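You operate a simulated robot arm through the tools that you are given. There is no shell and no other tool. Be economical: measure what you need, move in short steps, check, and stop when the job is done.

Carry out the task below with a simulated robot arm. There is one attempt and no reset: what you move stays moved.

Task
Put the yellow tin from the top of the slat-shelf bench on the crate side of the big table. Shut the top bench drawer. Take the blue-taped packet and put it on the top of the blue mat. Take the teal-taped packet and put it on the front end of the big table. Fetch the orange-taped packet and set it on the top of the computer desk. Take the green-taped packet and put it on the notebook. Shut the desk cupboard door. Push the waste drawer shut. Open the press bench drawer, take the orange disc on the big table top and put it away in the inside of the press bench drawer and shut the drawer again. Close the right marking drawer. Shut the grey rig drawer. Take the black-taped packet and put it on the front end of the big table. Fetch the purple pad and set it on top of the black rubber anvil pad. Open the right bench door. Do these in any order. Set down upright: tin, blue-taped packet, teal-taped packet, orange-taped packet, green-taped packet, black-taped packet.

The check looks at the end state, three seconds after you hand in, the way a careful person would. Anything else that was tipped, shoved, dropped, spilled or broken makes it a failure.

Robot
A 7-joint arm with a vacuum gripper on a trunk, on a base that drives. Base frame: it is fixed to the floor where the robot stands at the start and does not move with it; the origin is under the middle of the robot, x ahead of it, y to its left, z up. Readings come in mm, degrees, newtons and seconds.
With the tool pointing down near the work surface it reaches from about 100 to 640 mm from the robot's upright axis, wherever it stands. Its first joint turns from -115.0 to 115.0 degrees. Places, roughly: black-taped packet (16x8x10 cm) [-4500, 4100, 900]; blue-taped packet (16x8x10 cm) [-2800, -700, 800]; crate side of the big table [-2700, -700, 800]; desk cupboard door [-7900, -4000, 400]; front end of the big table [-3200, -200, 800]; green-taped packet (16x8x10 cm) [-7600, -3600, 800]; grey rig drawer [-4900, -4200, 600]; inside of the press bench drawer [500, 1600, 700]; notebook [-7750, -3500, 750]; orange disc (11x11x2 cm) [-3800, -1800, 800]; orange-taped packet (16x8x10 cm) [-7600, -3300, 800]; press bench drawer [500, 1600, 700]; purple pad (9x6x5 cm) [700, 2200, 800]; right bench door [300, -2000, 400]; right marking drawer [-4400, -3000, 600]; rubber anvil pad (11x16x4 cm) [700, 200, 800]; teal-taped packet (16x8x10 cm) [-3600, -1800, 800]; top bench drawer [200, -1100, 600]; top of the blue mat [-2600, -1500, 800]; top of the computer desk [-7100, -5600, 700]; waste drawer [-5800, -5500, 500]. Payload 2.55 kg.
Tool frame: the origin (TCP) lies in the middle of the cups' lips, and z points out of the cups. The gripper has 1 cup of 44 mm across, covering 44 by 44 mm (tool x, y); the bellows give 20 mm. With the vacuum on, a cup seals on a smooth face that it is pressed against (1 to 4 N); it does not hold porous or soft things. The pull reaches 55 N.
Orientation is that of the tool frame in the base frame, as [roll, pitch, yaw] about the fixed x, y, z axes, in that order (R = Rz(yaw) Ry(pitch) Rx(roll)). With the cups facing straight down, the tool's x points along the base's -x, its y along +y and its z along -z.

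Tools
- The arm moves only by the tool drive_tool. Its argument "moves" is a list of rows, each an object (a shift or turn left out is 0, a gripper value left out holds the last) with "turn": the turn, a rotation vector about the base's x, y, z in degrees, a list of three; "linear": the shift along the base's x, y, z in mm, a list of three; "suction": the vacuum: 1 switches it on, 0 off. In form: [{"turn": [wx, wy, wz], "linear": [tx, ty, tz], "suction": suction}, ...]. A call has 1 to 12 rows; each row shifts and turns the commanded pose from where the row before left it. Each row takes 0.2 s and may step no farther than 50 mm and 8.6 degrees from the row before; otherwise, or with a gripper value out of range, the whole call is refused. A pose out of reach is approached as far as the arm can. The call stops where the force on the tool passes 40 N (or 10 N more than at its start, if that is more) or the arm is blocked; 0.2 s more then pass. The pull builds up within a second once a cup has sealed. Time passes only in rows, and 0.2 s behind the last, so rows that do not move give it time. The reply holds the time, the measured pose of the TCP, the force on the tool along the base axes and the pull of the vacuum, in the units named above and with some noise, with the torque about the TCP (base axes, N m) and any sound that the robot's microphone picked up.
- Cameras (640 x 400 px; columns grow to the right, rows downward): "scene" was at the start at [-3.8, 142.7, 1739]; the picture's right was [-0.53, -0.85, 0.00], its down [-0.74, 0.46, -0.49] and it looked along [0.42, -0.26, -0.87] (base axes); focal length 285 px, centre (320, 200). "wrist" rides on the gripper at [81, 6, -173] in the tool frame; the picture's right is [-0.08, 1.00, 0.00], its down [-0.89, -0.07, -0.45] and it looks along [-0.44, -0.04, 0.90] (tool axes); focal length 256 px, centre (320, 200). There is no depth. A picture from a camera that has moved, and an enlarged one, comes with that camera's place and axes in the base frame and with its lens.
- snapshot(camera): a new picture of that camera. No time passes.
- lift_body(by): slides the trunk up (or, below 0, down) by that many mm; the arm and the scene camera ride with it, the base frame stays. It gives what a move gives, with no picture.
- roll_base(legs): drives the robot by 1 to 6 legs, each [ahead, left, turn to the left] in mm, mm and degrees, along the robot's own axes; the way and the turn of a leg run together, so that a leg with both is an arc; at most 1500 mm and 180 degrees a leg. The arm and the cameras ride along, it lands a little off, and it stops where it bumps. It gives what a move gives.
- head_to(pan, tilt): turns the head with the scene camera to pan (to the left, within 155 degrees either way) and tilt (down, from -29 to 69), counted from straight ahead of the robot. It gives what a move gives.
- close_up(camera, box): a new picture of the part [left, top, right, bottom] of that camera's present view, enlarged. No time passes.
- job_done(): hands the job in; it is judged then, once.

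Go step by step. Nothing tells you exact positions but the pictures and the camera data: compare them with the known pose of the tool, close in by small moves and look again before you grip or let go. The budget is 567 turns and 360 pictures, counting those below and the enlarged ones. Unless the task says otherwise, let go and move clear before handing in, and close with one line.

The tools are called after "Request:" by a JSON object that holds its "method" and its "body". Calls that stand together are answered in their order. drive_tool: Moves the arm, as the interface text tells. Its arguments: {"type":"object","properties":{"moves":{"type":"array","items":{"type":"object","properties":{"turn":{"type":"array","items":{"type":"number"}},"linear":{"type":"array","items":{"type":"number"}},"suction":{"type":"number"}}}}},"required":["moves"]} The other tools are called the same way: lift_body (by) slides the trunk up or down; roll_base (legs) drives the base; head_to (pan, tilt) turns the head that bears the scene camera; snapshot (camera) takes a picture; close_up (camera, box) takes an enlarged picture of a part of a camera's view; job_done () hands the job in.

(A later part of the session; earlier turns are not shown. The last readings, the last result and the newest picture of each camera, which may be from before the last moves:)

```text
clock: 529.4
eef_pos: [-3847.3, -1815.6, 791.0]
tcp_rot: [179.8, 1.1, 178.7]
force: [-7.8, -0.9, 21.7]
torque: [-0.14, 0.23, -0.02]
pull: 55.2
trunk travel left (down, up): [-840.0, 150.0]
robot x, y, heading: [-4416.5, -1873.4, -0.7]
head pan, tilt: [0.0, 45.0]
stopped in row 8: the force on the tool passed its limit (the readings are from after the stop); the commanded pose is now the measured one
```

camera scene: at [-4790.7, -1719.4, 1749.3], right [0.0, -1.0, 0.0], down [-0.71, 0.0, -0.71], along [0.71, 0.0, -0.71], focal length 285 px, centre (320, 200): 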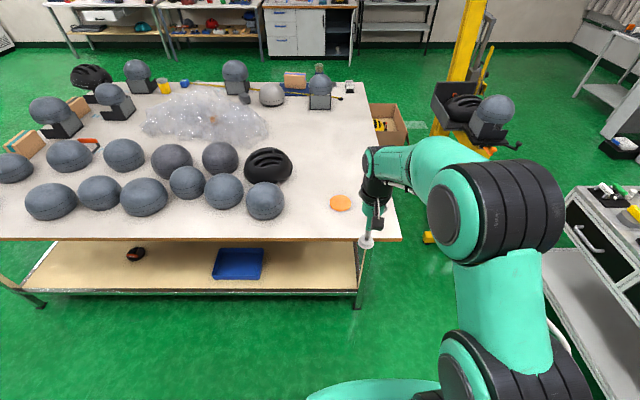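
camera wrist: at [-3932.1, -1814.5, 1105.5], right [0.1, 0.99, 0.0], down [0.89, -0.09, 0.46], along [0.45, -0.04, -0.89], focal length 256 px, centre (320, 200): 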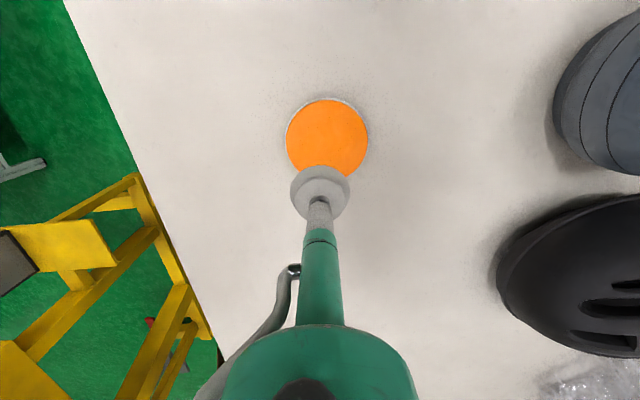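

Sealed. Lift and carry it around to the press bench drawer.

Request:
{"method": "drive_tool", "body": {"moves": [{"linear": [0, 0, 30]}, {"linear": [0, 0, 45]}, {"linear": [0, 0, 45]}, {"linear": [-20, 0, 45]}, {"linear": [-40, 0, 25]}, {"linear": [-40, 0, 20]}]}}

Request:
{"method": "roll_base", "body": {"legs": [[-390, 0, 0], [0, 1400, 0], [0, 1320, 0], [1500, 0, 0], [1500, 0, 0], [1000, 0, 0]]}}

```text
clock: 530.8
eef_pos: [-3950.5, -1814.1, 1002.2]
tcp_rot: [179.8, 1.0, 178.6]
force: [-0.7, -0.1, -0.4]
torque: [0.02, 0.0, -0.01]
pull: 54.6
trunk travel left (down, up): [-840.0, 150.0]
robot x, y, heading: [-4417.3, -1875.6, -0.5]
head pan, tilt: [0.0, 45.0]
```

```text
clock: 565.0
eef_pos: [-273.2, 757.1, 998.8]
tcp_rot: [180.0, 0.9, 176.5]
force: [0.7, -0.1, -1.4]
torque: [-0.01, 0.01, -0.02]
pull: 55.0
trunk travel left (down, up): [-840.0, 150.0]
robot x, y, heading: [-743.9, 716.9, -3.0]
head pan, tilt: [0.0, 45.0]
```

Request:
{"method": "roll_base", "body": {"legs": [[0, 0, 3], [0, 870, 0]]}}

Request:
{"method": "head_to", "body": {"pan": 0, "tilt": 50}}

Request:
{"method": "snapshot", "body": {"camera": "scene"}}

Request:
{"method": "snapshot", "body": {"camera": "wrist"}}

```text
clock: 569.9
eef_pos: [-275.8, 1637.1, 999.7]
tcp_rot: [179.9, 0.9, 178.9]
force: [-0.4, 0.0, -1.7]
torque: [-0.01, 0.03, 0.0]
pull: 54.9
trunk travel left (down, up): [-840.0, 150.0]
robot x, y, heading: [-749.1, 1576.8, -0.2]
head pan, tilt: [0.0, 45.0]
```

```text
clock: 570.6
eef_pos: [-275.4, 1636.9, 999.2]
tcp_rot: [179.9, 0.9, 178.9]
force: [0.2, 0.3, -0.9]
torque: [0.01, 0.02, -0.01]
pull: 54.5
trunk travel left (down, up): [-840.0, 150.0]
robot x, y, heading: [-742.5, 1574.1, -0.1]
head pan, tilt: [0.0, 50.0]
```

```text
238 pictures are left
camera scene: at [-725.5, 1753.7, 1742.4], right [0.0, -1.0, 0.0], down [-0.77, 0.0, -0.64], along [0.64, 0.0, -0.77], focal length 285 px, centre (320, 200)
```

scene: 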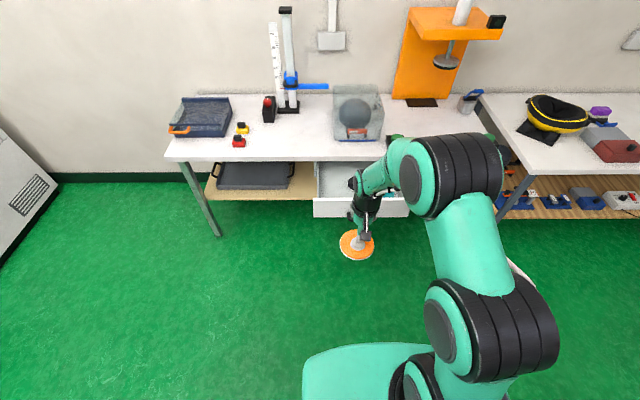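

```text
237 pictures are left
camera wrist: at [-357.6, 1644.7, 1171.3], right [0.1, 1.0, 0.0], down [0.88, -0.09, 0.46], along [0.46, -0.04, -0.89], focal length 256 px, centre (320, 200)
```

wrist: 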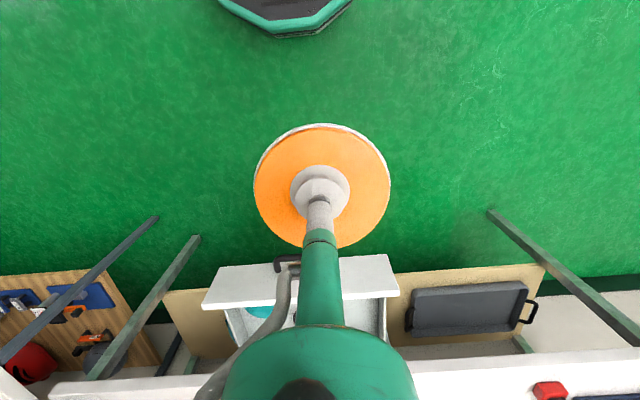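

Request:
{"method": "roll_base", "body": {"legs": [[440, 0, 0]]}}

Request:
{"method": "snapshot", "body": {"camera": "wrist"}}

Request:
{"method": "snapshot", "body": {"camera": "scene"}}

```text
clock: 573.3
eef_pos: [170.3, 1637.7, 999.5]
tcp_rot: [179.9, 0.9, 179.2]
force: [-0.1, -0.8, -2.3]
torque: [-0.01, 0.03, 0.02]
pull: 55.2
trunk travel left (down, up): [-840.0, 150.0]
robot x, y, heading: [-299.0, 1577.4, 0.2]
head pan, tilt: [0.0, 50.0]
```

```text
236 pictures are left
camera wrist: at [87.1, 1645.5, 1171.2], right [0.09, 1.0, 0.0], down [0.88, -0.08, 0.46], along [0.46, -0.04, -0.89], focal length 256 px, centre (320, 200)
```

wrist: 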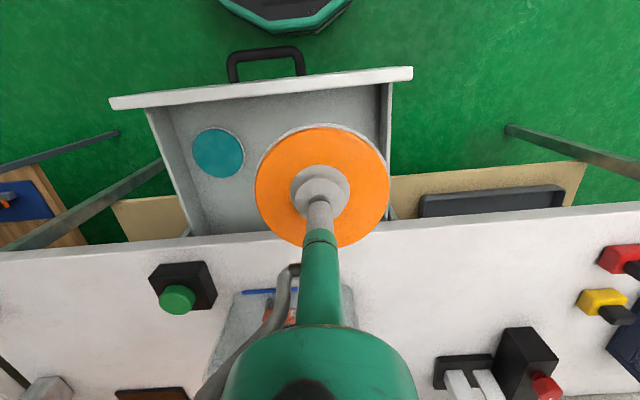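

```text
235 pictures are left
camera scene: at [-281.1, 1752.7, 1742.4], right [0.0, -1.0, 0.0], down [-0.77, 0.0, -0.64], along [0.64, 0.0, -0.77], focal length 285 px, centre (320, 200)
```

scene: 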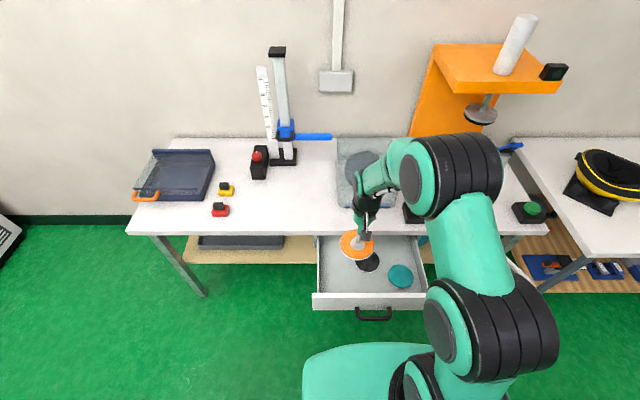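

The drawer holds a dark disc (~(292,1544)) and a teal one (~(233,1423)). Free spot at about (225,1682). Move over it and lower.

Request:
{"method": "drive_tool", "body": {"moves": [{"linear": [28, 22, 0]}, {"linear": [28, 22, 0]}]}}

Request:
{"method": "lift_body", "body": {"by": -240}}

Request:
{"method": "snapshot", "body": {"camera": "wrist"}}

Request:
{"method": "snapshot", "body": {"camera": "scene"}}

```text
clock: 573.9
eef_pos: [224.7, 1684.3, 997.5]
tcp_rot: [179.9, 0.9, 179.2]
force: [-0.4, 0.2, -2.7]
torque: [-0.04, 0.01, -0.01]
pull: 54.3
trunk travel left (down, up): [-840.0, 150.0]
robot x, y, heading: [-300.5, 1573.4, 0.0]
head pan, tilt: [0.0, 50.0]
```

```text
clock: 576.4
eef_pos: [224.7, 1684.5, 757.6]
tcp_rot: [179.9, 0.9, 179.2]
force: [-0.6, -0.5, -1.3]
torque: [-0.01, 0.02, -0.01]
pull: 54.5
trunk travel left (down, up): [-600.0, 390.0]
robot x, y, heading: [-300.2, 1578.4, -0.0]
head pan, tilt: [0.0, 50.0]
```

```text
234 pictures are left
camera wrist: at [141.8, 1691.3, 930.4], right [0.09, 1.0, 0.0], down [0.88, -0.08, 0.46], along [0.46, -0.04, -0.89], focal length 256 px, centre (320, 200)
```

wrist: 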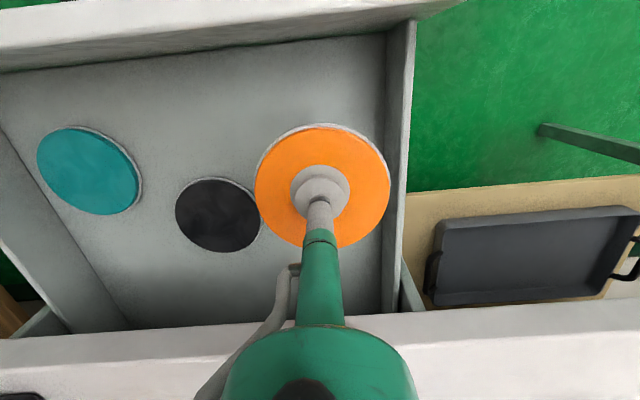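

```text
233 pictures are left
camera scene: at [-281.8, 1752.7, 1502.4], right [0.0, -1.0, 0.0], down [-0.77, 0.0, -0.64], along [0.64, 0.0, -0.77], focal length 285 px, centre (320, 200)
```

scene: 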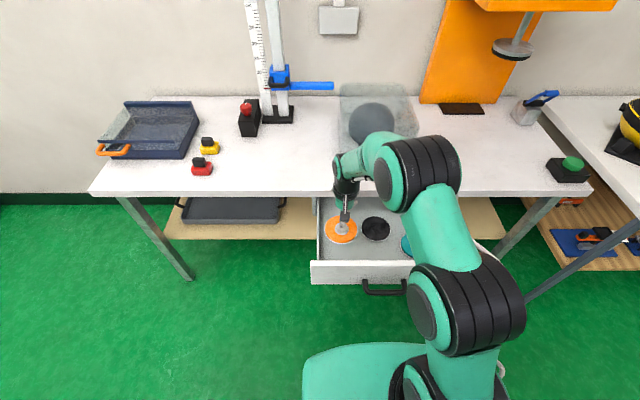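

Clear of walls and other discs. Lower gently.

Request:
{"method": "drive_tool", "body": {"moves": [{"linear": [0, 0, -40]}, {"linear": [0, 0, -30]}, {"linear": [0, 0, -10]}, {"linear": [0, 0, -8]}, {"linear": [0, 0, -6]}, {"linear": [0, 0, -5]}, {"linear": [0, 0, -5]}, {"linear": [0, 0, -5]}, {"linear": [0, 0, -5]}]}}

```text
clock: 578.2
eef_pos: [233.9, 1684.2, 659.8]
tcp_rot: [179.6, 2.1, 179.2]
force: [1.1, -3.6, 13.6]
torque: [-0.28, 0.63, 0.19]
pull: 55.5
trunk travel left (down, up): [-600.0, 390.0]
robot x, y, heading: [-297.5, 1573.8, 0.1]
head pan, tilt: [0.0, 50.0]
stopped in row 8: the force on the tool passed its limit (the readings are from after the stop); the commanded pose is now the measured one
```

Request:
{"method": "drive_tool", "body": {"moves": [{"suction": 0, "linear": [0, 0, 3]}, {}, {}, {}, {}, {"linear": [0, 0, 8]}, {"linear": [0, 0, 30]}, {"linear": [0, 0, 45]}, {"linear": [0, 0, 45]}]}}

Request:
{"method": "snapshot", "body": {"camera": "wrist"}}

```text
clock: 580.2
eef_pos: [228.9, 1684.1, 788.7]
tcp_rot: [179.7, 1.6, 179.2]
force: [0.1, -0.6, -0.8]
torque: [-0.03, -0.01, -0.03]
pull: 0.1
trunk travel left (down, up): [-600.0, 390.0]
robot x, y, heading: [-298.1, 1576.9, 0.3]
head pan, tilt: [0.0, 50.0]
```

```text
232 pictures are left
camera wrist: at [145.1, 1691.9, 959.0], right [0.09, 1.0, 0.01], down [0.88, -0.09, 0.47], along [0.47, -0.04, -0.88], focal length 256 px, centre (320, 200)
```

wrist: 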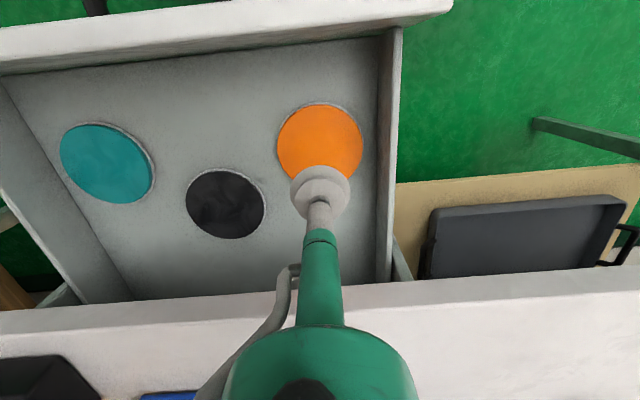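

Disc is in the drawer. Back off, level the tool and push the drawer shut beside the handle.

Request:
{"method": "roll_base", "body": {"legs": [[-520, 0, 0]]}}

Request:
{"method": "lift_body", "body": {"by": -210}}

Request:
{"method": "drive_tool", "body": {"moves": [{"turn": [0, -8.5, 0], "linear": [22, 0, 10]}, {"turn": [0, -8.5, 0], "linear": [22, 0, 10]}, {"turn": [0, -8.5, 0], "linear": [22, 0, 10]}, {"turn": [0, -8.5, 0], "linear": [22, 0, 10]}, {"turn": [0, -8.5, 0], "linear": [22, 0, 10]}, {"turn": [0, -8.5, 0], "linear": [22, 0, 10]}, {"turn": [0, -8.5, 0], "linear": [22, 0, 10]}, {"turn": [0, -8.5, 0], "linear": [22, 0, 10]}, {"turn": [0, -8.5, 0], "linear": [22, 0, 5]}, {"turn": [0, -8.5, 0], "linear": [22, 0, 5]}, {"linear": [22, 0, 5]}]}}

Request:
{"method": "snapshot", "body": {"camera": "wrist"}}

```text
clock: 583.2
eef_pos: [-288.5, 1684.0, 788.1]
tcp_rot: [179.7, 1.8, 179.1]
force: [-0.6, -0.6, -0.1]
torque: [-0.01, 0.02, -0.02]
pull: 0.0
trunk travel left (down, up): [-600.0, 390.0]
robot x, y, heading: [-817.4, 1578.2, -0.0]
head pan, tilt: [0.0, 50.0]
```

```text
clock: 585.4
eef_pos: [-287.7, 1684.2, 578.4]
tcp_rot: [179.7, 1.7, 179.0]
force: [-0.5, -0.2, 0.2]
torque: [-0.01, 0.0, -0.02]
pull: 0.1
trunk travel left (down, up): [-390.0, 600.0]
robot x, y, heading: [-817.6, 1575.4, 0.1]
head pan, tilt: [0.0, 50.0]
```

```text
clock: 587.8
eef_pos: [-46.8, 1683.8, 672.0]
tcp_rot: [162.4, 86.7, 162.8]
force: [-0.5, -0.1, 0.3]
torque: [0.03, -0.02, 0.02]
pull: 0.0
trunk travel left (down, up): [-390.0, 600.0]
robot x, y, heading: [-820.2, 1574.0, -0.5]
head pan, tilt: [0.0, 50.0]
```

```text
231 pictures are left
camera wrist: at [-221.6, 1690.7, 602.1], right [0.0, 1.0, 0.1], down [-0.4, -0.09, 0.91], along [0.92, -0.04, 0.39], focal length 256 px, centre (320, 200)
```

wrist: 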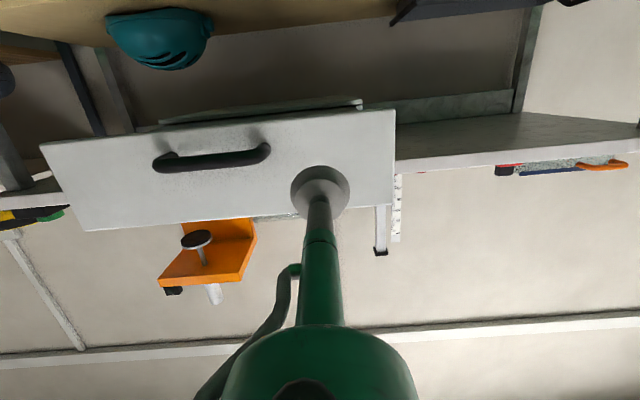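

Request:
{"method": "roll_base", "body": {"legs": [[150, 0, 0.5], [150, 0, 0]]}}

Request:
{"method": "roll_base", "body": {"legs": [[85, 0, 0]]}}

Request:
{"method": "drive_tool", "body": {"moves": [{"linear": [8, 0, 0]}, {"linear": [8, 0, 0]}, {"linear": [8, 0, 0]}, {"linear": [8, 0, 0]}, {"linear": [6, 0, 0]}, {"linear": [6, 0, 0]}]}}

Request:
{"method": "snapshot", "body": {"camera": "scene"}}

```text
clock: 590.2
eef_pos: [249.4, 1690.4, 673.6]
tcp_rot: [163.0, 86.6, 163.8]
force: [-1.2, 0.2, -0.9]
torque: [-0.01, -0.01, 0.01]
pull: 0.1
trunk travel left (down, up): [-390.0, 600.0]
robot x, y, heading: [-519.3, 1578.9, 0.3]
head pan, tilt: [0.0, 50.0]
```

```text
clock: 591.3
eef_pos: [335.0, 1688.7, 671.5]
tcp_rot: [163.2, 86.6, 163.8]
force: [-0.5, 0.2, 0.1]
torque: [-0.02, -0.03, -0.02]
pull: 0.2
trunk travel left (down, up): [-390.0, 600.0]
robot x, y, heading: [-438.0, 1576.2, 0.1]
head pan, tilt: [0.0, 50.0]
```

```text
clock: 592.6
eef_pos: [370.8, 1689.5, 671.2]
tcp_rot: [164.3, 86.5, 165.0]
force: [-26.8, -3.7, 9.3]
torque: [0.02, 0.26, 0.1]
pull: 0.0
trunk travel left (down, up): [-390.0, 600.0]
robot x, y, heading: [-435.1, 1579.1, 0.2]
head pan, tilt: [0.0, 50.0]
stopped in row 6: the force on the tool passed its limit (the readings are from after the stop); the commanded pose is now the measured one
```

```text
230 pictures are left
camera scene: at [-425.5, 1754.2, 1292.7], right [0.0, -1.0, 0.0], down [-0.76, 0.0, -0.65], along [0.65, 0.0, -0.76], focal length 285 px, centre (320, 200)
```

scene: 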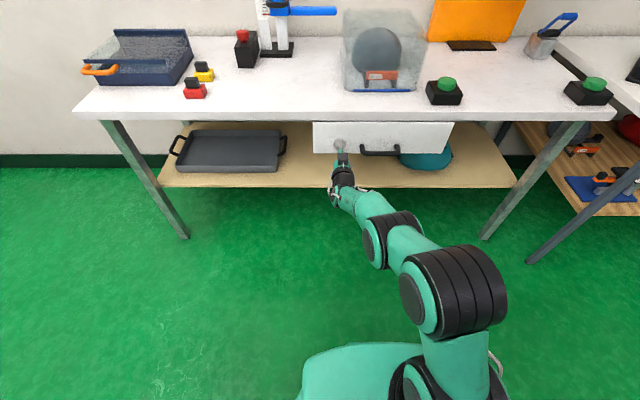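

Drawer shut. Now head to the far side: first restore the tool-down pose, then drive around behind the table.

Request:
{"method": "roll_base", "body": {"legs": [[-400, 0, 0]]}}

Request:
{"method": "lift_body", "body": {"by": 400}}

Request:
{"method": "drive_tool", "body": {"moves": [{"turn": [0, 8.4, 0], "linear": [-26, 0, 0]}, {"turn": [0, 8.4, 0], "linear": [-26, 0, 0]}, {"turn": [0, 8.4, 0], "linear": [-26, 0, 0]}, {"turn": [0, 8.4, 0], "linear": [-26, 0, 0]}, {"turn": [0, 8.4, 0], "linear": [-26, 0, -5]}, {"turn": [0, 8.4, 0], "linear": [-26, 0, -10]}, {"turn": [0, 8.4, 0], "linear": [-26, 0, -10]}, {"turn": [0, 8.4, 0], "linear": [-26, 0, -10]}, {"turn": [0, 8.4, 0], "linear": [-26, 0, -10]}, {"turn": [0, 8.4, 0], "linear": [-26, 0, -10]}, {"turn": [0, 2.5, 0], "linear": [-10, 0, 0]}]}}

Request:
{"method": "roll_base", "body": {"legs": [[-300, -600, 0], [0, 0, 180], [1200, 0, 0], [1500, 0, 0], [1200, 0, 0]]}}

```text
clock: 595.1
eef_pos: [-28.5, 1688.8, 668.6]
tcp_rot: [165.8, 86.3, 166.6]
force: [0.3, 0.4, -0.1]
torque: [0.0, -0.03, 0.0]
pull: 0.0
trunk travel left (down, up): [-390.0, 600.0]
robot x, y, heading: [-837.1, 1576.4, 0.0]
head pan, tilt: [0.0, 50.0]
```

```text
clock: 598.9
eef_pos: [-27.3, 1688.7, 1067.0]
tcp_rot: [165.8, 86.2, 166.6]
force: [-0.2, -0.2, 0.7]
torque: [0.0, -0.04, 0.02]
pull: 0.1
trunk travel left (down, up): [-790.0, 200.0]
robot x, y, heading: [-837.5, 1575.7, 0.6]
head pan, tilt: [0.0, 50.0]
```

```text
clock: 601.3
eef_pos: [-298.1, 1689.0, 1013.3]
tcp_rot: [179.1, -0.3, 179.1]
force: [-1.1, -0.2, 0.3]
torque: [-0.01, -0.02, 0.0]
pull: 0.1
trunk travel left (down, up): [-790.0, 200.0]
robot x, y, heading: [-833.0, 1574.2, 0.2]
head pan, tilt: [0.0, 50.0]
```

```text
clock: 630.8
eef_pos: [-5591.2, 908.9, 1013.7]
tcp_rot: [179.2, -0.1, -0.9]
force: [-0.5, -0.2, 0.1]
torque: [-0.01, 0.01, -0.02]
pull: 0.0
trunk travel left (down, up): [-790.0, 200.0]
robot x, y, heading: [-5050.8, 1024.2, -180.0]
head pan, tilt: [0.0, 50.0]
```

Request:
{"method": "roll_base", "body": {"legs": [[0, 0, 90], [1500, 0, 0], [1400, 0, 0]]}}

Request:
{"method": "head_to", "body": {"pan": -15, "tilt": 25}}

Request:
{"method": "snapshot", "body": {"camera": "scene"}}

Request:
{"method": "head_to", "body": {"pan": -50, "tilt": 25}}

Request:
{"method": "snapshot", "body": {"camera": "scene"}}

```text
clock: 648.6
eef_pos: [-4855.1, -2403.8, 1014.3]
tcp_rot: [179.2, -0.1, 90.1]
force: [0.4, 0.4, 0.4]
torque: [0.03, -0.01, 0.01]
pull: 0.0
trunk travel left (down, up): [-790.0, 200.0]
robot x, y, heading: [-4977.2, -1866.3, -88.4]
head pan, tilt: [0.0, 50.0]
```

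```text
clock: 649.5
eef_pos: [-4853.0, -2402.9, 1012.2]
tcp_rot: [179.2, -0.2, 90.1]
force: [-0.3, -0.2, 0.1]
torque: [0.02, -0.01, 0.0]
pull: 0.0
trunk travel left (down, up): [-790.0, 200.0]
robot x, y, heading: [-4975.3, -1868.9, -88.7]
head pan, tilt: [-15.0, 25.0]
```

```text
229 pictures are left
camera scene: at [-4823.2, -1891.3, 1729.8], right [-0.97, 0.24, 0.0], down [0.1, 0.41, -0.91], along [-0.21, -0.88, -0.42], focal length 285 px, centre (320, 200)
```

scene: 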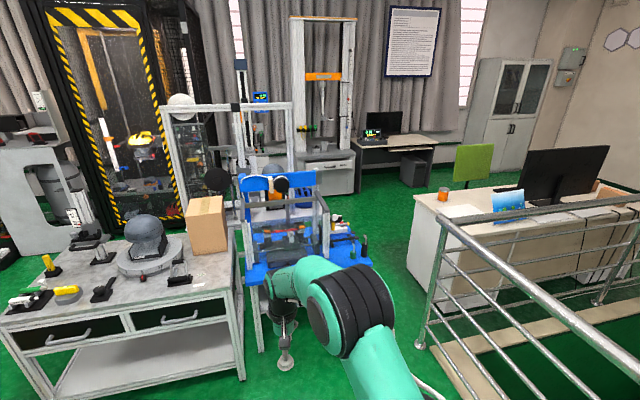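

```text
clock: 650.5
eef_pos: [-4853.2, -2404.7, 1013.3]
tcp_rot: [179.1, -0.2, 90.1]
force: [-0.7, -0.3, -0.8]
torque: [0.02, 0.0, 0.0]
pull: 0.1
trunk travel left (down, up): [-790.0, 200.0]
robot x, y, heading: [-4976.5, -1865.8, -88.8]
head pan, tilt: [-50.0, 25.0]
```

```text
228 pictures are left
camera scene: at [-4870.6, -1862.7, 1729.8], right [-0.66, 0.75, 0.0], down [0.32, 0.28, -0.91], along [-0.68, -0.6, -0.42], focal length 285 px, centre (320, 200)
```

scene: 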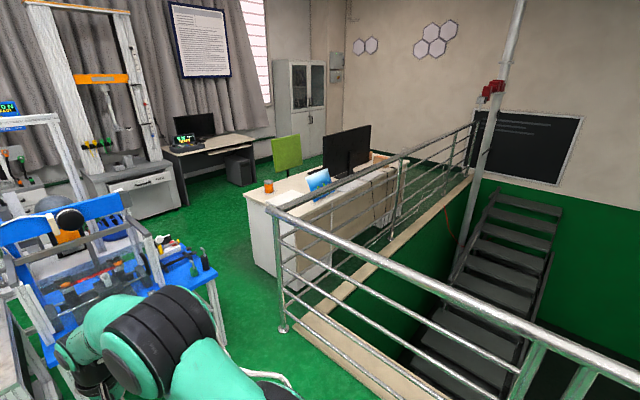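

The gap between the railing corner and the blue rig table is too narrow (~430 mm) for the base, so I'll go around the big table's east side and come along the south aisle (y≈−4100).

Request:
{"method": "roll_base", "body": {"legs": [[-1400, 0, -1], [-1350, 0, 0], [0, 1500, 0], [0, 1500, 0], [0, 550, 0]]}}

Request:
{"method": "roll_base", "body": {"legs": [[1500, 0, 0], [1500, 0, 0], [500, 0, 0]]}}

Request:
{"method": "head_to", "body": {"pan": -20, "tilt": 25}}

Request:
{"method": "snapshot", "body": {"camera": "scene"}}

```text
clock: 680.7
eef_pos: [-1316.7, 401.5, 1012.7]
tcp_rot: [179.2, -0.3, 89.9]
force: [0.4, -0.5, -0.7]
torque: [0.0, 0.03, 0.02]
pull: 0.0
trunk travel left (down, up): [-790.0, 200.0]
robot x, y, heading: [-1438.2, 943.8, -88.8]
head pan, tilt: [-50.0, 25.0]
```

```text
clock: 697.7
eef_pos: [-1386.5, -3101.5, 1013.1]
tcp_rot: [179.2, -0.2, 86.9]
force: [0.4, -1.0, 0.5]
torque: [-0.01, -0.01, 0.0]
pull: 0.0
trunk travel left (down, up): [-790.0, 200.0]
robot x, y, heading: [-1479.6, -2560.6, -92.1]
head pan, tilt: [-50.0, 25.0]
```

```text
clock: 698.6
eef_pos: [-1385.9, -3100.4, 1012.6]
tcp_rot: [179.1, -0.2, 86.9]
force: [0.9, 0.2, -0.5]
torque: [-0.01, -0.01, 0.0]
pull: 0.0
trunk travel left (down, up): [-790.0, 200.0]
robot x, y, heading: [-1478.4, -2555.2, -91.9]
head pan, tilt: [-20.0, 25.0]
```

```text
227 pictures are left
camera scene: at [-1335.5, -2587.6, 1729.8], right [-0.93, 0.37, 0.0], down [0.16, 0.39, -0.91], along [-0.34, -0.84, -0.42], focal length 285 px, centre (320, 200)
```

scene: 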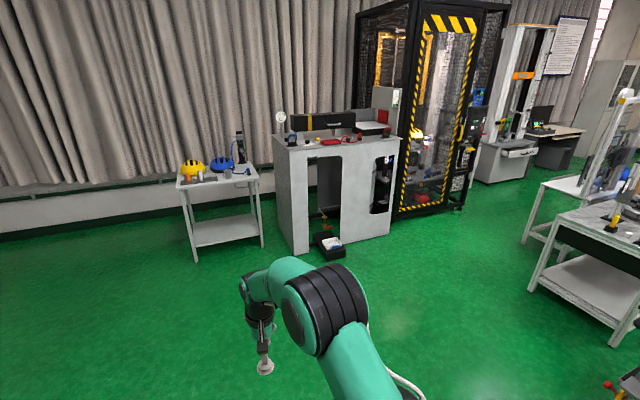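

Request:
{"method": "roll_base", "body": {"legs": [[0, 0, -88], [0, 950, 0], [0, 900, 0], [1300, 0, 0]]}}

Request:
{"method": "head_to", "body": {"pan": 0, "tilt": 25}}

Request:
{"method": "snapshot", "body": {"camera": "scene"}}

```text
clock: 715.3
eef_pos: [-2712.8, -4575.4, 1012.5]
tcp_rot: [179.2, -0.2, 6.8]
force: [-0.4, -0.4, 0.0]
torque: [0.01, -0.02, -0.02]
pull: 0.1
trunk travel left (down, up): [-790.0, 200.0]
robot x, y, heading: [-2193.5, -4390.6, -171.6]
head pan, tilt: [-20.0, 25.0]
stopped in leg 4: the robot was blocked; the commanded pose is now the measured one
```

```text
clock: 716.2
eef_pos: [-2710.3, -4574.9, 1013.1]
tcp_rot: [179.3, -0.2, 6.9]
force: [-0.3, 1.1, 0.5]
torque: [0.01, 0.03, 0.0]
pull: 0.0
trunk travel left (down, up): [-790.0, 200.0]
robot x, y, heading: [-2188.7, -4389.7, -171.9]
head pan, tilt: [0.0, 25.0]
```

```text
226 pictures are left
camera scene: at [-2199.2, -4568.1, 1729.8], right [-0.14, 0.99, 0.0], down [0.42, 0.06, -0.91], along [-0.9, -0.13, -0.42], focal length 285 px, centre (320, 200)
```

scene: 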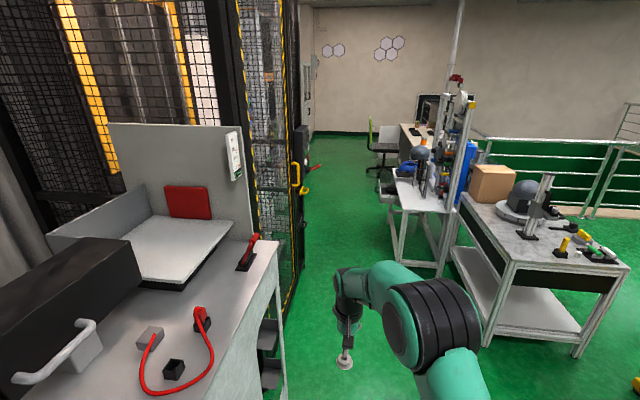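

Something blocked the base. Look down to see.

Request:
{"method": "head_to", "body": {"pan": 25, "tilt": 65}}

Request:
{"method": "snapshot", "body": {"camera": "scene"}}

Request:
{"method": "snapshot", "body": {"camera": "wrist"}}

Request:
{"method": "head_to", "body": {"pan": -40, "tilt": 60}}

Request:
{"method": "snapshot", "body": {"camera": "scene"}}

```text
clock: 717.2
eef_pos: [-2711.2, -4575.7, 1014.3]
tcp_rot: [179.2, -0.3, 6.9]
force: [0.5, 0.0, 0.2]
torque: [-0.04, 0.04, -0.01]
pull: 0.0
trunk travel left (down, up): [-790.0, 200.0]
robot x, y, heading: [-2192.2, -4389.3, -171.8]
head pan, tilt: [25.0, 65.0]
```

```text
225 pictures are left
camera scene: at [-2158.5, -4588.0, 1674.3], right [-0.55, 0.84, 0.0], down [0.76, 0.5, -0.42], along [-0.35, -0.23, -0.91], focal length 285 px, centre (320, 200)
```

scene: 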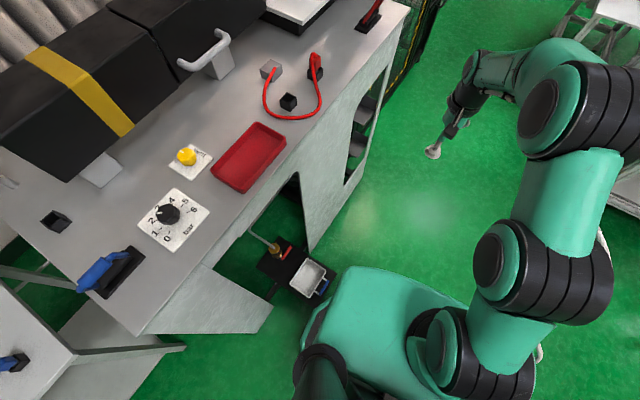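

```text
224 pictures are left
camera wrist: at [-2630.7, -4569.3, 1187.3], right [0.04, -1.0, 0.01], down [-0.9, -0.03, 0.44], along [-0.44, -0.03, -0.9], focal length 256 px, centre (320, 200)
```

wrist: 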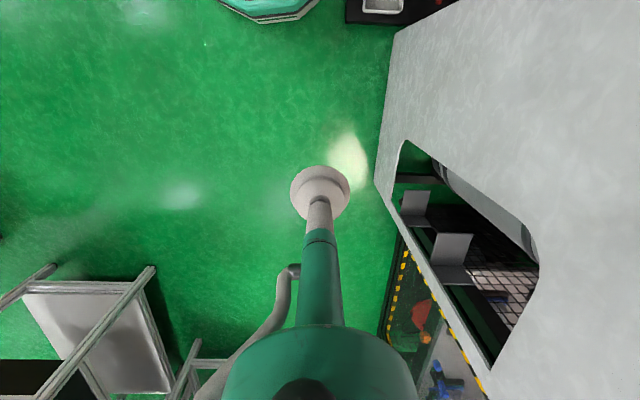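

```text
clock: 718.6
eef_pos: [-2710.7, -4576.1, 1014.1]
tcp_rot: [179.2, -0.2, 6.8]
force: [1.1, 0.2, -0.3]
torque: [0.0, 0.01, 0.0]
pull: 0.0
trunk travel left (down, up): [-790.0, 200.0]
robot x, y, heading: [-2192.2, -4388.5, -171.6]
head pan, tilt: [-40.0, 60.0]
```

```text
223 pictures are left
camera scene: at [-2164.3, -4519.7, 1679.8], right [0.53, 0.85, 0.0], down [0.74, -0.46, -0.5], along [-0.42, 0.26, -0.87], focal length 285 px, centre (320, 200)
```

scene: 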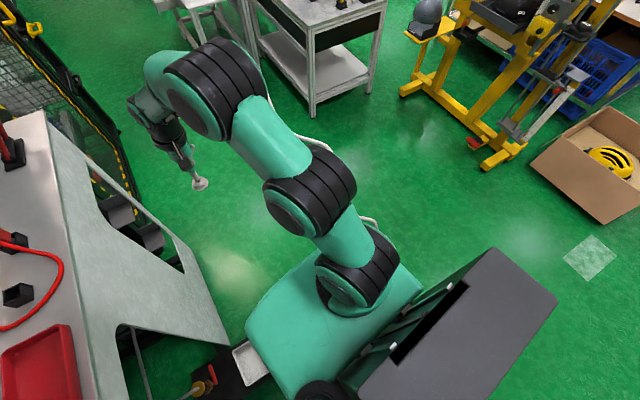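

I touched the low tray in front of the grey rig. Back away to the right (north) and check it.

Request:
{"method": "roll_base", "body": {"legs": [[0, -330, 0]]}}

Request:
{"method": "head_to", "body": {"pan": 35, "tilt": 60}}

Request:
{"method": "snapshot", "body": {"camera": "scene"}}

```text
clock: 720.8
eef_pos: [-2758.6, -4246.9, 1013.9]
tcp_rot: [179.1, -0.2, 6.7]
force: [-0.1, 0.0, -0.9]
torque: [0.01, -0.01, 0.01]
pull: 0.1
trunk travel left (down, up): [-790.0, 200.0]
robot x, y, heading: [-2234.8, -4061.4, -171.9]
head pan, tilt: [-40.0, 60.0]
```

```text
clock: 722.2
eef_pos: [-2758.3, -4247.4, 1014.6]
tcp_rot: [179.2, -0.3, 6.7]
force: [-0.1, 0.6, -0.1]
torque: [-0.01, 0.01, 0.01]
pull: 0.0
trunk travel left (down, up): [-790.0, 200.0]
robot x, y, heading: [-2241.8, -4062.5, -172.3]
head pan, tilt: [35.0, 60.0]
```

```text
222 pictures are left
camera scene: at [-2203.4, -4273.5, 1679.8], right [-0.68, 0.73, 0.0], down [0.63, 0.59, -0.5], along [-0.37, -0.34, -0.87], focal length 285 px, centre (320, 200)
```

scene: 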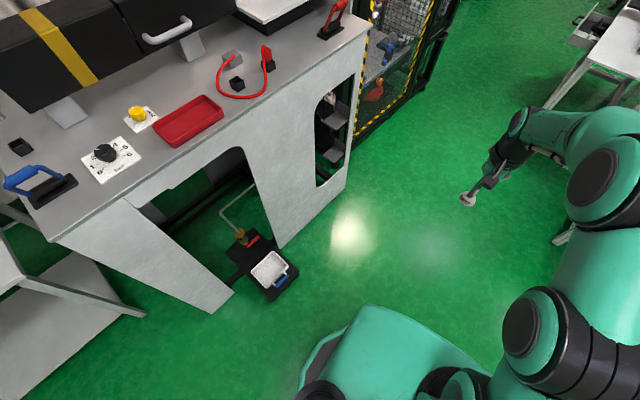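

The tray is part of the rig and looks undisturbed. Straighten to 180° and continue west, keeping to mid-aisle.

Request:
{"method": "roll_base", "body": {"legs": [[0, 0, -8], [1000, 0, 0], [0, 430, 0]]}}

Request:
{"method": "head_to", "body": {"pan": -15, "tilt": 30}}

Request:
{"method": "snapshot", "body": {"camera": "scene"}}

```text
clock: 730.3
eef_pos: [-3773.4, -4618.0, 1012.9]
tcp_rot: [179.2, -0.2, -0.5]
force: [-0.1, -0.1, -0.8]
torque: [0.02, -0.03, 0.0]
pull: 0.0
trunk travel left (down, up): [-790.0, 200.0]
robot x, y, heading: [-3234.1, -4497.9, -179.1]
head pan, tilt: [35.0, 60.0]
```

```text
clock: 731.5
eef_pos: [-3772.9, -4617.4, 1015.3]
tcp_rot: [179.3, -0.2, -0.5]
force: [0.0, 0.0, -0.5]
torque: [0.01, -0.03, 0.01]
pull: 0.2
trunk travel left (down, up): [-790.0, 200.0]
robot x, y, heading: [-3232.0, -4499.6, -179.2]
head pan, tilt: [-15.0, 30.0]
```

```text
221 pictures are left
camera scene: at [-3258.8, -4651.8, 1721.8], right [0.24, 0.97, 0.0], down [0.49, -0.12, -0.87], along [-0.84, 0.21, -0.5], focal length 285 px, centre (320, 200)
```

scene: 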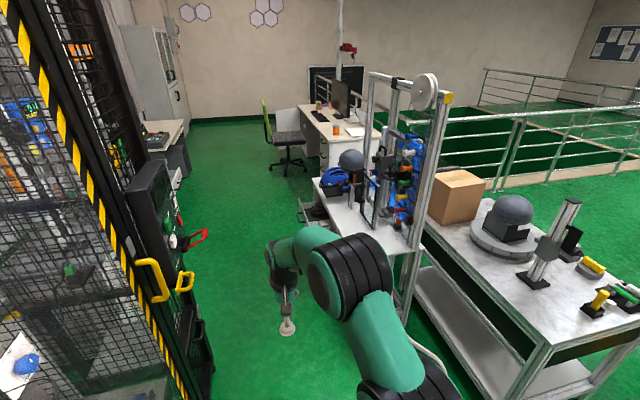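

Request:
{"method": "close_up", "body": {"camera": "scene", "box": [260, 90, 460, 260]}}

```text
2.35 times, centred on (360, 175) of scene
camera zoom: at [-3258.8, -4651.8, 1721.8], right [0.24, 0.97, 0.0], down [0.49, -0.12, -0.87], along [-0.84, 0.21, -0.5], focal length 670 px, centre (226, 259)
```

zoom: 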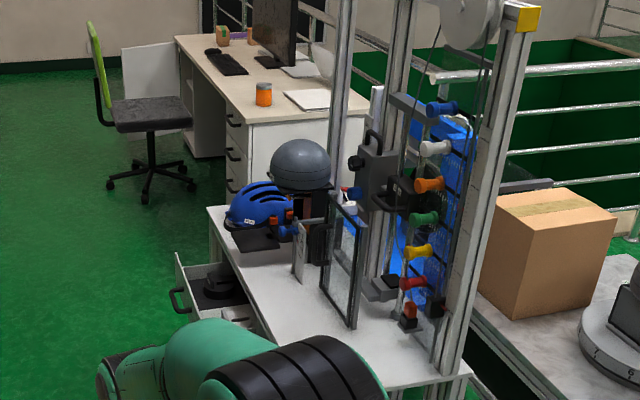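

The grey rig drawer is open toward −y with its front near (−4906,−4380). Move along the aisle at y≈−4690 to stand south of it.

Request:
{"method": "roll_base", "body": {"legs": [[0, 185, -0.8], [900, 0, 0]]}}

Request:
{"method": "head_to", "body": {"pan": 0, "tilt": 35}}

Request:
{"method": "snapshot", "body": {"camera": "scene"}}

```text
clock: 733.0
eef_pos: [-3824.2, -4715.5, 1013.9]
tcp_rot: [179.2, -0.3, -5.5]
force: [-1.5, 0.8, -0.4]
torque: [-0.02, -0.1, 0.0]
pull: 0.0
trunk travel left (down, up): [-790.0, 200.0]
robot x, y, heading: [-3273.1, -4646.0, 175.8]
head pan, tilt: [-15.0, 30.0]
stopped in leg 1: the robot was blocked; the commanded pose is now the measured one
```

```text
clock: 733.7
eef_pos: [-3820.5, -4717.5, 1015.0]
tcp_rot: [179.2, 0.0, -5.5]
force: [0.1, -0.3, 0.2]
torque: [-0.03, -0.02, 0.0]
pull: 0.0
trunk travel left (down, up): [-790.0, 200.0]
robot x, y, heading: [-3272.2, -4648.3, 175.9]
head pan, tilt: [0.0, 35.0]
```

```text
219 pictures are left
camera scene: at [-3312.6, -4819.0, 1714.1], right [0.07, 1.0, 0.0], down [0.57, -0.04, -0.82], along [-0.82, 0.06, -0.57], focal length 285 px, centre (320, 200)
```

scene: 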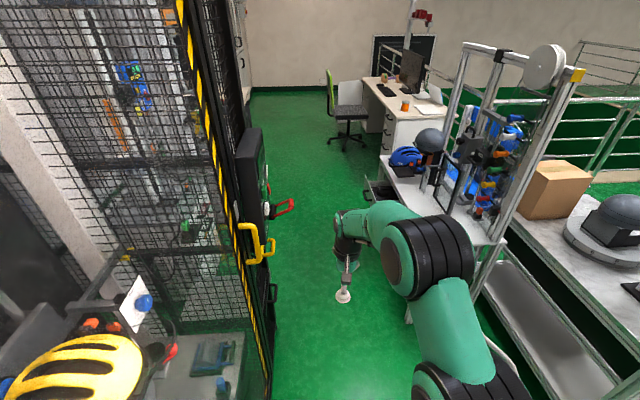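

The base touched the safety-cage side at y≈−4650. Move back to y≈−4560 and straighten before continuing.

Request:
{"method": "roll_base", "body": {"legs": [[0, -85, 0], [0, 0, 4], [700, 0, 0]]}}

Request:
{"method": "head_to", "body": {"pan": 20, "tilt": 35}}

Request:
{"method": "snapshot", "body": {"camera": "scene"}}

Request:
{"method": "head_to", "body": {"pan": -30, "tilt": 40}}

Request:
{"method": "snapshot", "body": {"camera": "scene"}}

```text
clock: 738.7
eef_pos: [-4506.2, -4653.8, 1015.1]
tcp_rot: [179.2, -0.1, -2.5]
force: [0.7, 0.5, 0.0]
torque: [0.01, 0.01, -0.01]
pull: 0.0
trunk travel left (down, up): [-790.0, 200.0]
robot x, y, heading: [-3960.2, -4553.9, 179.0]
head pan, tilt: [0.0, 35.0]
```

```text
clock: 739.5
eef_pos: [-4505.1, -4652.6, 1014.9]
tcp_rot: [179.2, 0.0, -2.6]
force: [0.0, 0.6, 0.0]
torque: [0.01, -0.01, 0.01]
pull: 0.1
trunk travel left (down, up): [-790.0, 200.0]
robot x, y, heading: [-3962.8, -4554.2, 178.8]
head pan, tilt: [20.0, 35.0]
```

```text
218 pictures are left
camera scene: at [-3988.6, -4758.6, 1714.1], right [-0.32, 0.95, 0.0], down [0.54, 0.19, -0.82], along [-0.78, -0.26, -0.57], focal length 285 px, centre (320, 200)
```

scene: 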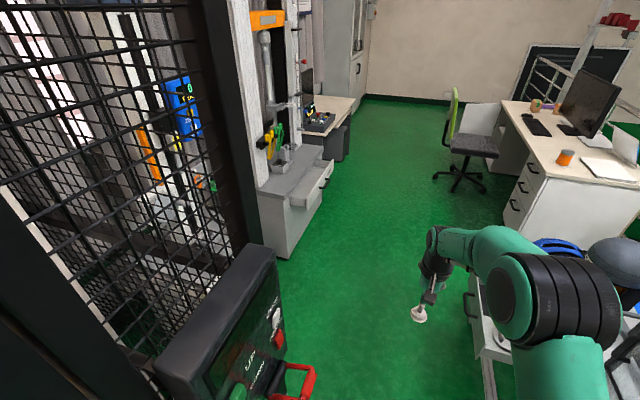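

```text
clock: 740.7
eef_pos: [-4505.8, -4653.3, 1016.0]
tcp_rot: [179.1, -0.1, -2.5]
force: [0.0, -0.7, -0.4]
torque: [0.01, 0.01, 0.03]
pull: 0.0
trunk travel left (down, up): [-790.0, 200.0]
robot x, y, heading: [-3960.3, -4550.2, 179.0]
head pan, tilt: [-30.0, 40.0]
```

```text
217 pictures are left
camera scene: at [-3978.1, -4686.3, 1706.5], right [0.52, 0.86, 0.0], down [0.55, -0.33, -0.77], along [-0.66, 0.4, -0.64], focal length 285 px, centre (320, 200)
```

scene: 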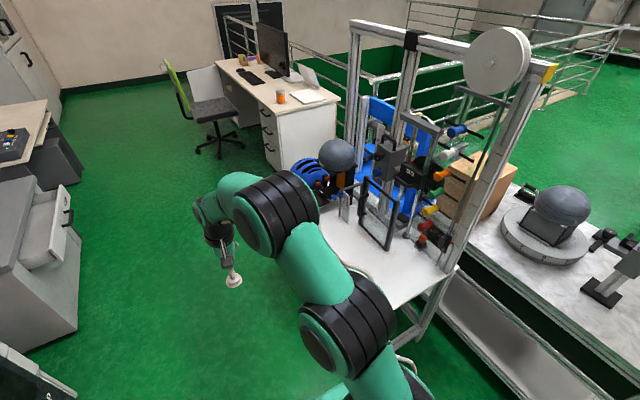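

Request:
{"method": "roll_base", "body": {"legs": [[500, 0, 1]]}}

Request:
{"method": "head_to", "body": {"pan": 60, "tilt": 50}}

Request:
{"method": "snapshot", "body": {"camera": "scene"}}

Request:
{"method": "head_to", "body": {"pan": -20, "tilt": 55}}

Request:
{"method": "snapshot", "body": {"camera": "scene"}}

```text
clock: 743.7
eef_pos: [-5006.3, -4659.0, 1014.7]
tcp_rot: [179.1, -0.1, -1.4]
force: [0.1, -0.3, -0.1]
torque: [0.0, -0.02, -0.03]
pull: 0.0
trunk travel left (down, up): [-790.0, 200.0]
robot x, y, heading: [-4463.4, -4549.7, 179.9]
head pan, tilt: [-30.0, 40.0]
```

```text
clock: 745.3
eef_pos: [-5007.0, -4659.2, 1015.5]
tcp_rot: [179.1, 0.0, -1.4]
force: [0.6, 1.0, -0.1]
torque: [0.0, 0.01, 0.0]
pull: 0.0
trunk travel left (down, up): [-790.0, 200.0]
robot x, y, heading: [-4468.8, -4546.2, 180.1]
head pan, tilt: [60.0, 50.0]
```

```text
216 pictures are left
camera scene: at [-4443.2, -4790.8, 1692.3], right [-0.87, 0.5, 0.0], down [0.38, 0.66, -0.64], along [-0.32, -0.56, -0.77], focal length 285 px, centre (320, 200)
```

scene: 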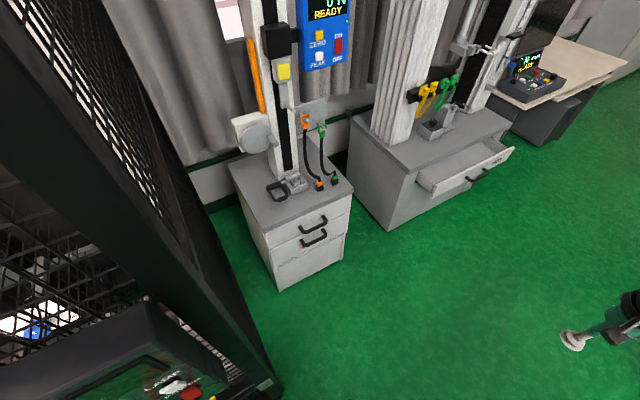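

```text
clock: 746.9
eef_pos: [-5005.9, -4658.1, 1017.4]
tcp_rot: [179.1, 0.0, -1.5]
force: [-0.7, 0.6, 0.4]
torque: [0.05, 0.01, 0.03]
pull: 0.2
trunk travel left (down, up): [-790.0, 200.0]
robot x, y, heading: [-4470.1, -4546.9, 179.9]
head pan, tilt: [-20.0, 55.0]
```

```text
215 pictures are left
camera scene: at [-4472.4, -4699.5, 1685.8], right [0.34, 0.94, 0.0], down [0.77, -0.28, -0.57], along [-0.54, 0.2, -0.82], focal length 285 px, centre (320, 200)
```

scene: 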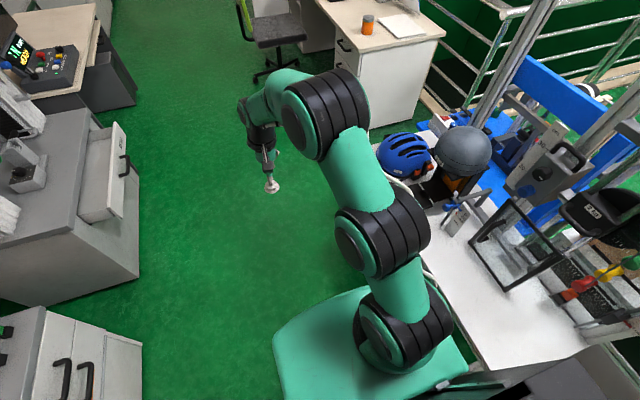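

The waste drawer front is at y≈−5375, x −6120…−5500. First the grey rig drawer: move diagonally past the cage corner to about (−4906,−5110) and face +y.

Request:
{"method": "roll_base", "body": {"legs": [[200, 250, 0], [236, 300, 0], [0, 0, -90]]}}

Request:
{"method": "head_to", "body": {"pan": 0, "tilt": 45}}

Request:
{"method": "snapshot", "body": {"camera": "scene"}}

Request:
{"method": "snapshot", "body": {"camera": "wrist"}}

```text
clock: 754.8
eef_pos: [-5028.8, -4562.7, 1015.5]
tcp_rot: [179.1, 0.1, -89.6]
force: [-0.5, 0.5, -0.2]
torque: [-0.02, -0.01, -0.01]
pull: 0.1
trunk travel left (down, up): [-790.0, 200.0]
robot x, y, heading: [-4899.7, -5102.4, 91.9]
head pan, tilt: [-20.0, 55.0]
```

```text
clock: 755.6
eef_pos: [-5029.4, -4562.2, 1015.1]
tcp_rot: [179.1, -0.1, -89.6]
force: [-0.5, -0.4, -1.1]
torque: [-0.02, -0.02, 0.0]
pull: 0.0
trunk travel left (down, up): [-790.0, 200.0]
robot x, y, heading: [-4898.1, -5098.8, 91.9]
head pan, tilt: [0.0, 45.0]
```

```text
214 pictures are left
camera scene: at [-5077.3, -5083.2, 1699.2], right [1.0, 0.03, 0.0], down [0.02, -0.71, -0.71], along [-0.02, 0.71, -0.71], focal length 285 px, centre (320, 200)
```

scene: 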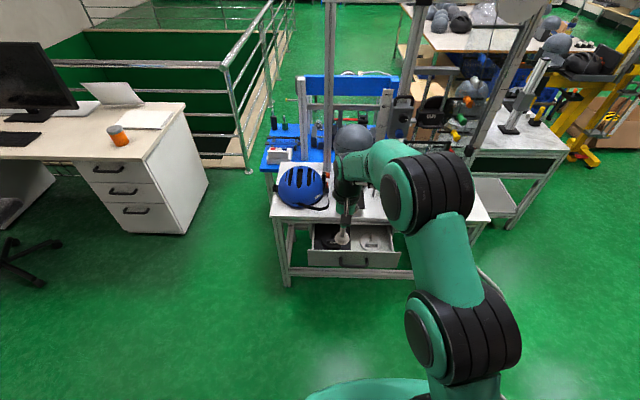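

```text
213 pictures are left
camera wrist: at [-5030.8, -4642.6, 1188.6], right [-1.0, 0.07, 0.02], down [0.07, 0.89, 0.44], along [0.02, 0.44, -0.9], focal length 256 px, centre (320, 200)
```

wrist: 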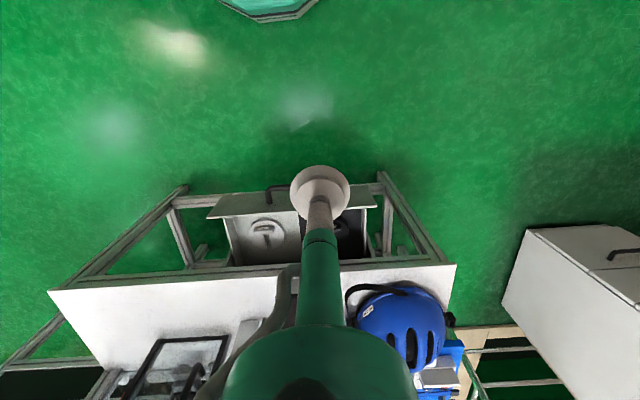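

The drawer front is ~y −4370, z 565–684, x −5130…−4740. Lower the trunk and level the tool toward +y; push at x≈−5050.

Request:
{"method": "roll_base", "body": {"legs": [[-60, 0, -2]]}}

Request:
{"method": "lift_body", "body": {"by": -400}}

Request:
{"method": "lift_body", "body": {"by": -90}}

Request:
{"method": "drive_tool", "body": {"moves": [{"turn": [8.5, 0, 0], "linear": [0, 14, 8]}, {"turn": [8.5, 0, 0], "linear": [0, 14, 8]}, {"turn": [8.5, 0, 0], "linear": [0, 14, 8]}, {"turn": [8.5, 0, 0], "linear": [0, 14, 8]}, {"turn": [8.5, 0, 0], "linear": [0, 14, 8]}, {"turn": [8.5, 0, 0], "linear": [0, 14, 8]}, {"turn": [8.5, 0, 0], "linear": [0, 14, 8]}, {"turn": [8.5, 0, 0], "linear": [0, 14, 8]}, {"turn": [8.5, 0, 0], "linear": [0, 14, 8]}, {"turn": [8.5, 0, 0], "linear": [0, 14, 8]}]}}

Request:
{"method": "snapshot", "body": {"camera": "wrist"}}

```text
clock: 756.6
eef_pos: [-5009.4, -4619.9, 1016.0]
tcp_rot: [179.2, -0.1, -91.4]
force: [-0.4, -0.5, -0.5]
torque: [0.04, 0.03, -0.02]
pull: 0.0
trunk travel left (down, up): [-790.0, 200.0]
robot x, y, heading: [-4899.7, -5159.3, 90.1]
head pan, tilt: [0.0, 45.0]
```

```text
clock: 760.4
eef_pos: [-5010.0, -4618.3, 615.8]
tcp_rot: [179.1, 0.0, -91.3]
force: [-0.1, 0.4, 0.0]
torque: [-0.01, 0.01, -0.01]
pull: 0.0
trunk travel left (down, up): [-390.0, 600.0]
robot x, y, heading: [-4897.4, -5163.5, 89.9]
head pan, tilt: [0.0, 45.0]
```

```text
clock: 761.6
eef_pos: [-5009.7, -4619.3, 525.8]
tcp_rot: [179.1, 0.0, -91.4]
force: [0.2, 0.8, 0.1]
torque: [0.01, 0.01, -0.03]
pull: 0.2
trunk travel left (down, up): [-300.0, 690.0]
robot x, y, heading: [-4900.1, -5159.3, 90.1]
head pan, tilt: [0.0, 45.0]
```

```text
clock: 763.8
eef_pos: [-5011.1, -4479.3, 604.8]
tcp_rot: [162.7, 84.9, -106.5]
force: [-0.1, -0.1, -0.1]
torque: [-0.04, 0.0, 0.04]
pull: 0.1
trunk travel left (down, up): [-300.0, 690.0]
robot x, y, heading: [-4900.0, -5159.9, 89.9]
head pan, tilt: [0.0, 45.0]
```

```text
212 pictures are left
camera wrist: at [-5015.5, -4657.5, 540.4], right [-0.99, -0.01, 0.1], down [0.1, -0.37, 0.92], along [0.03, 0.93, 0.37], focal length 256 px, centre (320, 200)
```

wrist: 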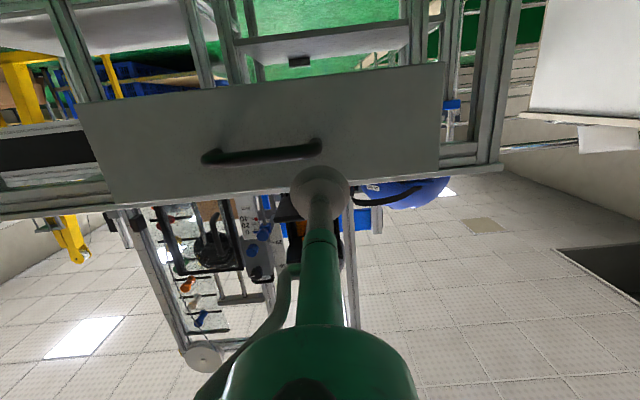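

The cup line would meet the handle's end; strafe left 50 mm, then push with the base.

Request:
{"method": "roll_base", "body": {"legs": [[0, 52, 0], [170, 0, 0]]}}

Request:
{"method": "snapshot", "body": {"camera": "scene"}}

```text
clock: 765.8
eef_pos: [-5062.4, -4310.2, 605.9]
tcp_rot: [163.8, 84.8, -105.5]
force: [0.1, 0.0, -0.5]
torque: [-0.03, 0.02, 0.03]
pull: 0.1
trunk travel left (down, up): [-300.0, 690.0]
robot x, y, heading: [-4950.9, -4990.8, 89.8]
head pan, tilt: [0.0, 45.0]
```

```text
211 pictures are left
camera scene: at [-5127.8, -4969.7, 1209.3], right [1.0, 0.0, 0.0], down [0.0, -0.71, -0.71], along [0.0, 0.71, -0.71], focal length 285 px, centre (320, 200)
```

scene: 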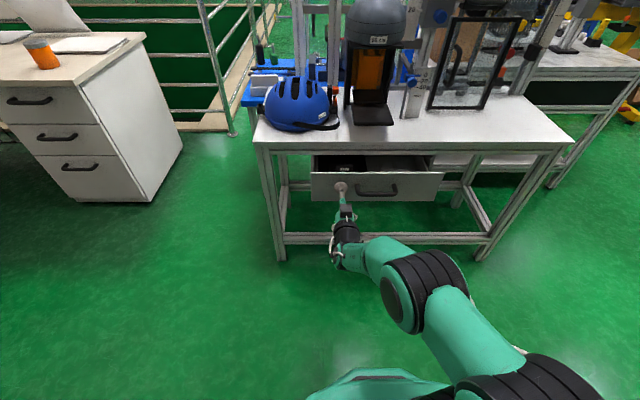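

Request:
{"method": "drive_tool", "body": {"moves": [{"linear": [0, 12, 0]}, {"linear": [0, 12, 0]}, {"linear": [0, 10, 0]}, {"linear": [0, 8, 0]}, {"linear": [0, 8, 0]}, {"linear": [0, 8, 0]}, {"linear": [0, 8, 0]}, {"linear": [0, 8, 0]}, {"linear": [0, 8, 0]}, {"linear": [0, 8, 0]}]}}

Request:
{"method": "snapshot", "body": {"camera": "scene"}}

```text
clock: 768.0
eef_pos: [-5062.7, -4219.3, 605.9]
tcp_rot: [163.6, 84.9, -105.4]
force: [-0.6, -0.3, 0.3]
torque: [-0.02, 0.01, 0.02]
pull: 0.0
trunk travel left (down, up): [-300.0, 690.0]
robot x, y, heading: [-4950.7, -4992.6, 90.2]
head pan, tilt: [0.0, 45.0]
```

```text
210 pictures are left
camera scene: at [-5127.8, -4969.7, 1209.3], right [1.0, 0.0, 0.0], down [0.0, -0.71, -0.71], along [0.0, 0.71, -0.71], focal length 285 px, centre (320, 200)
```

scene: 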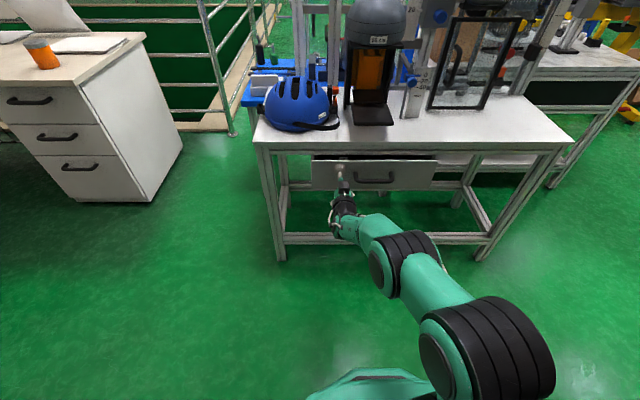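

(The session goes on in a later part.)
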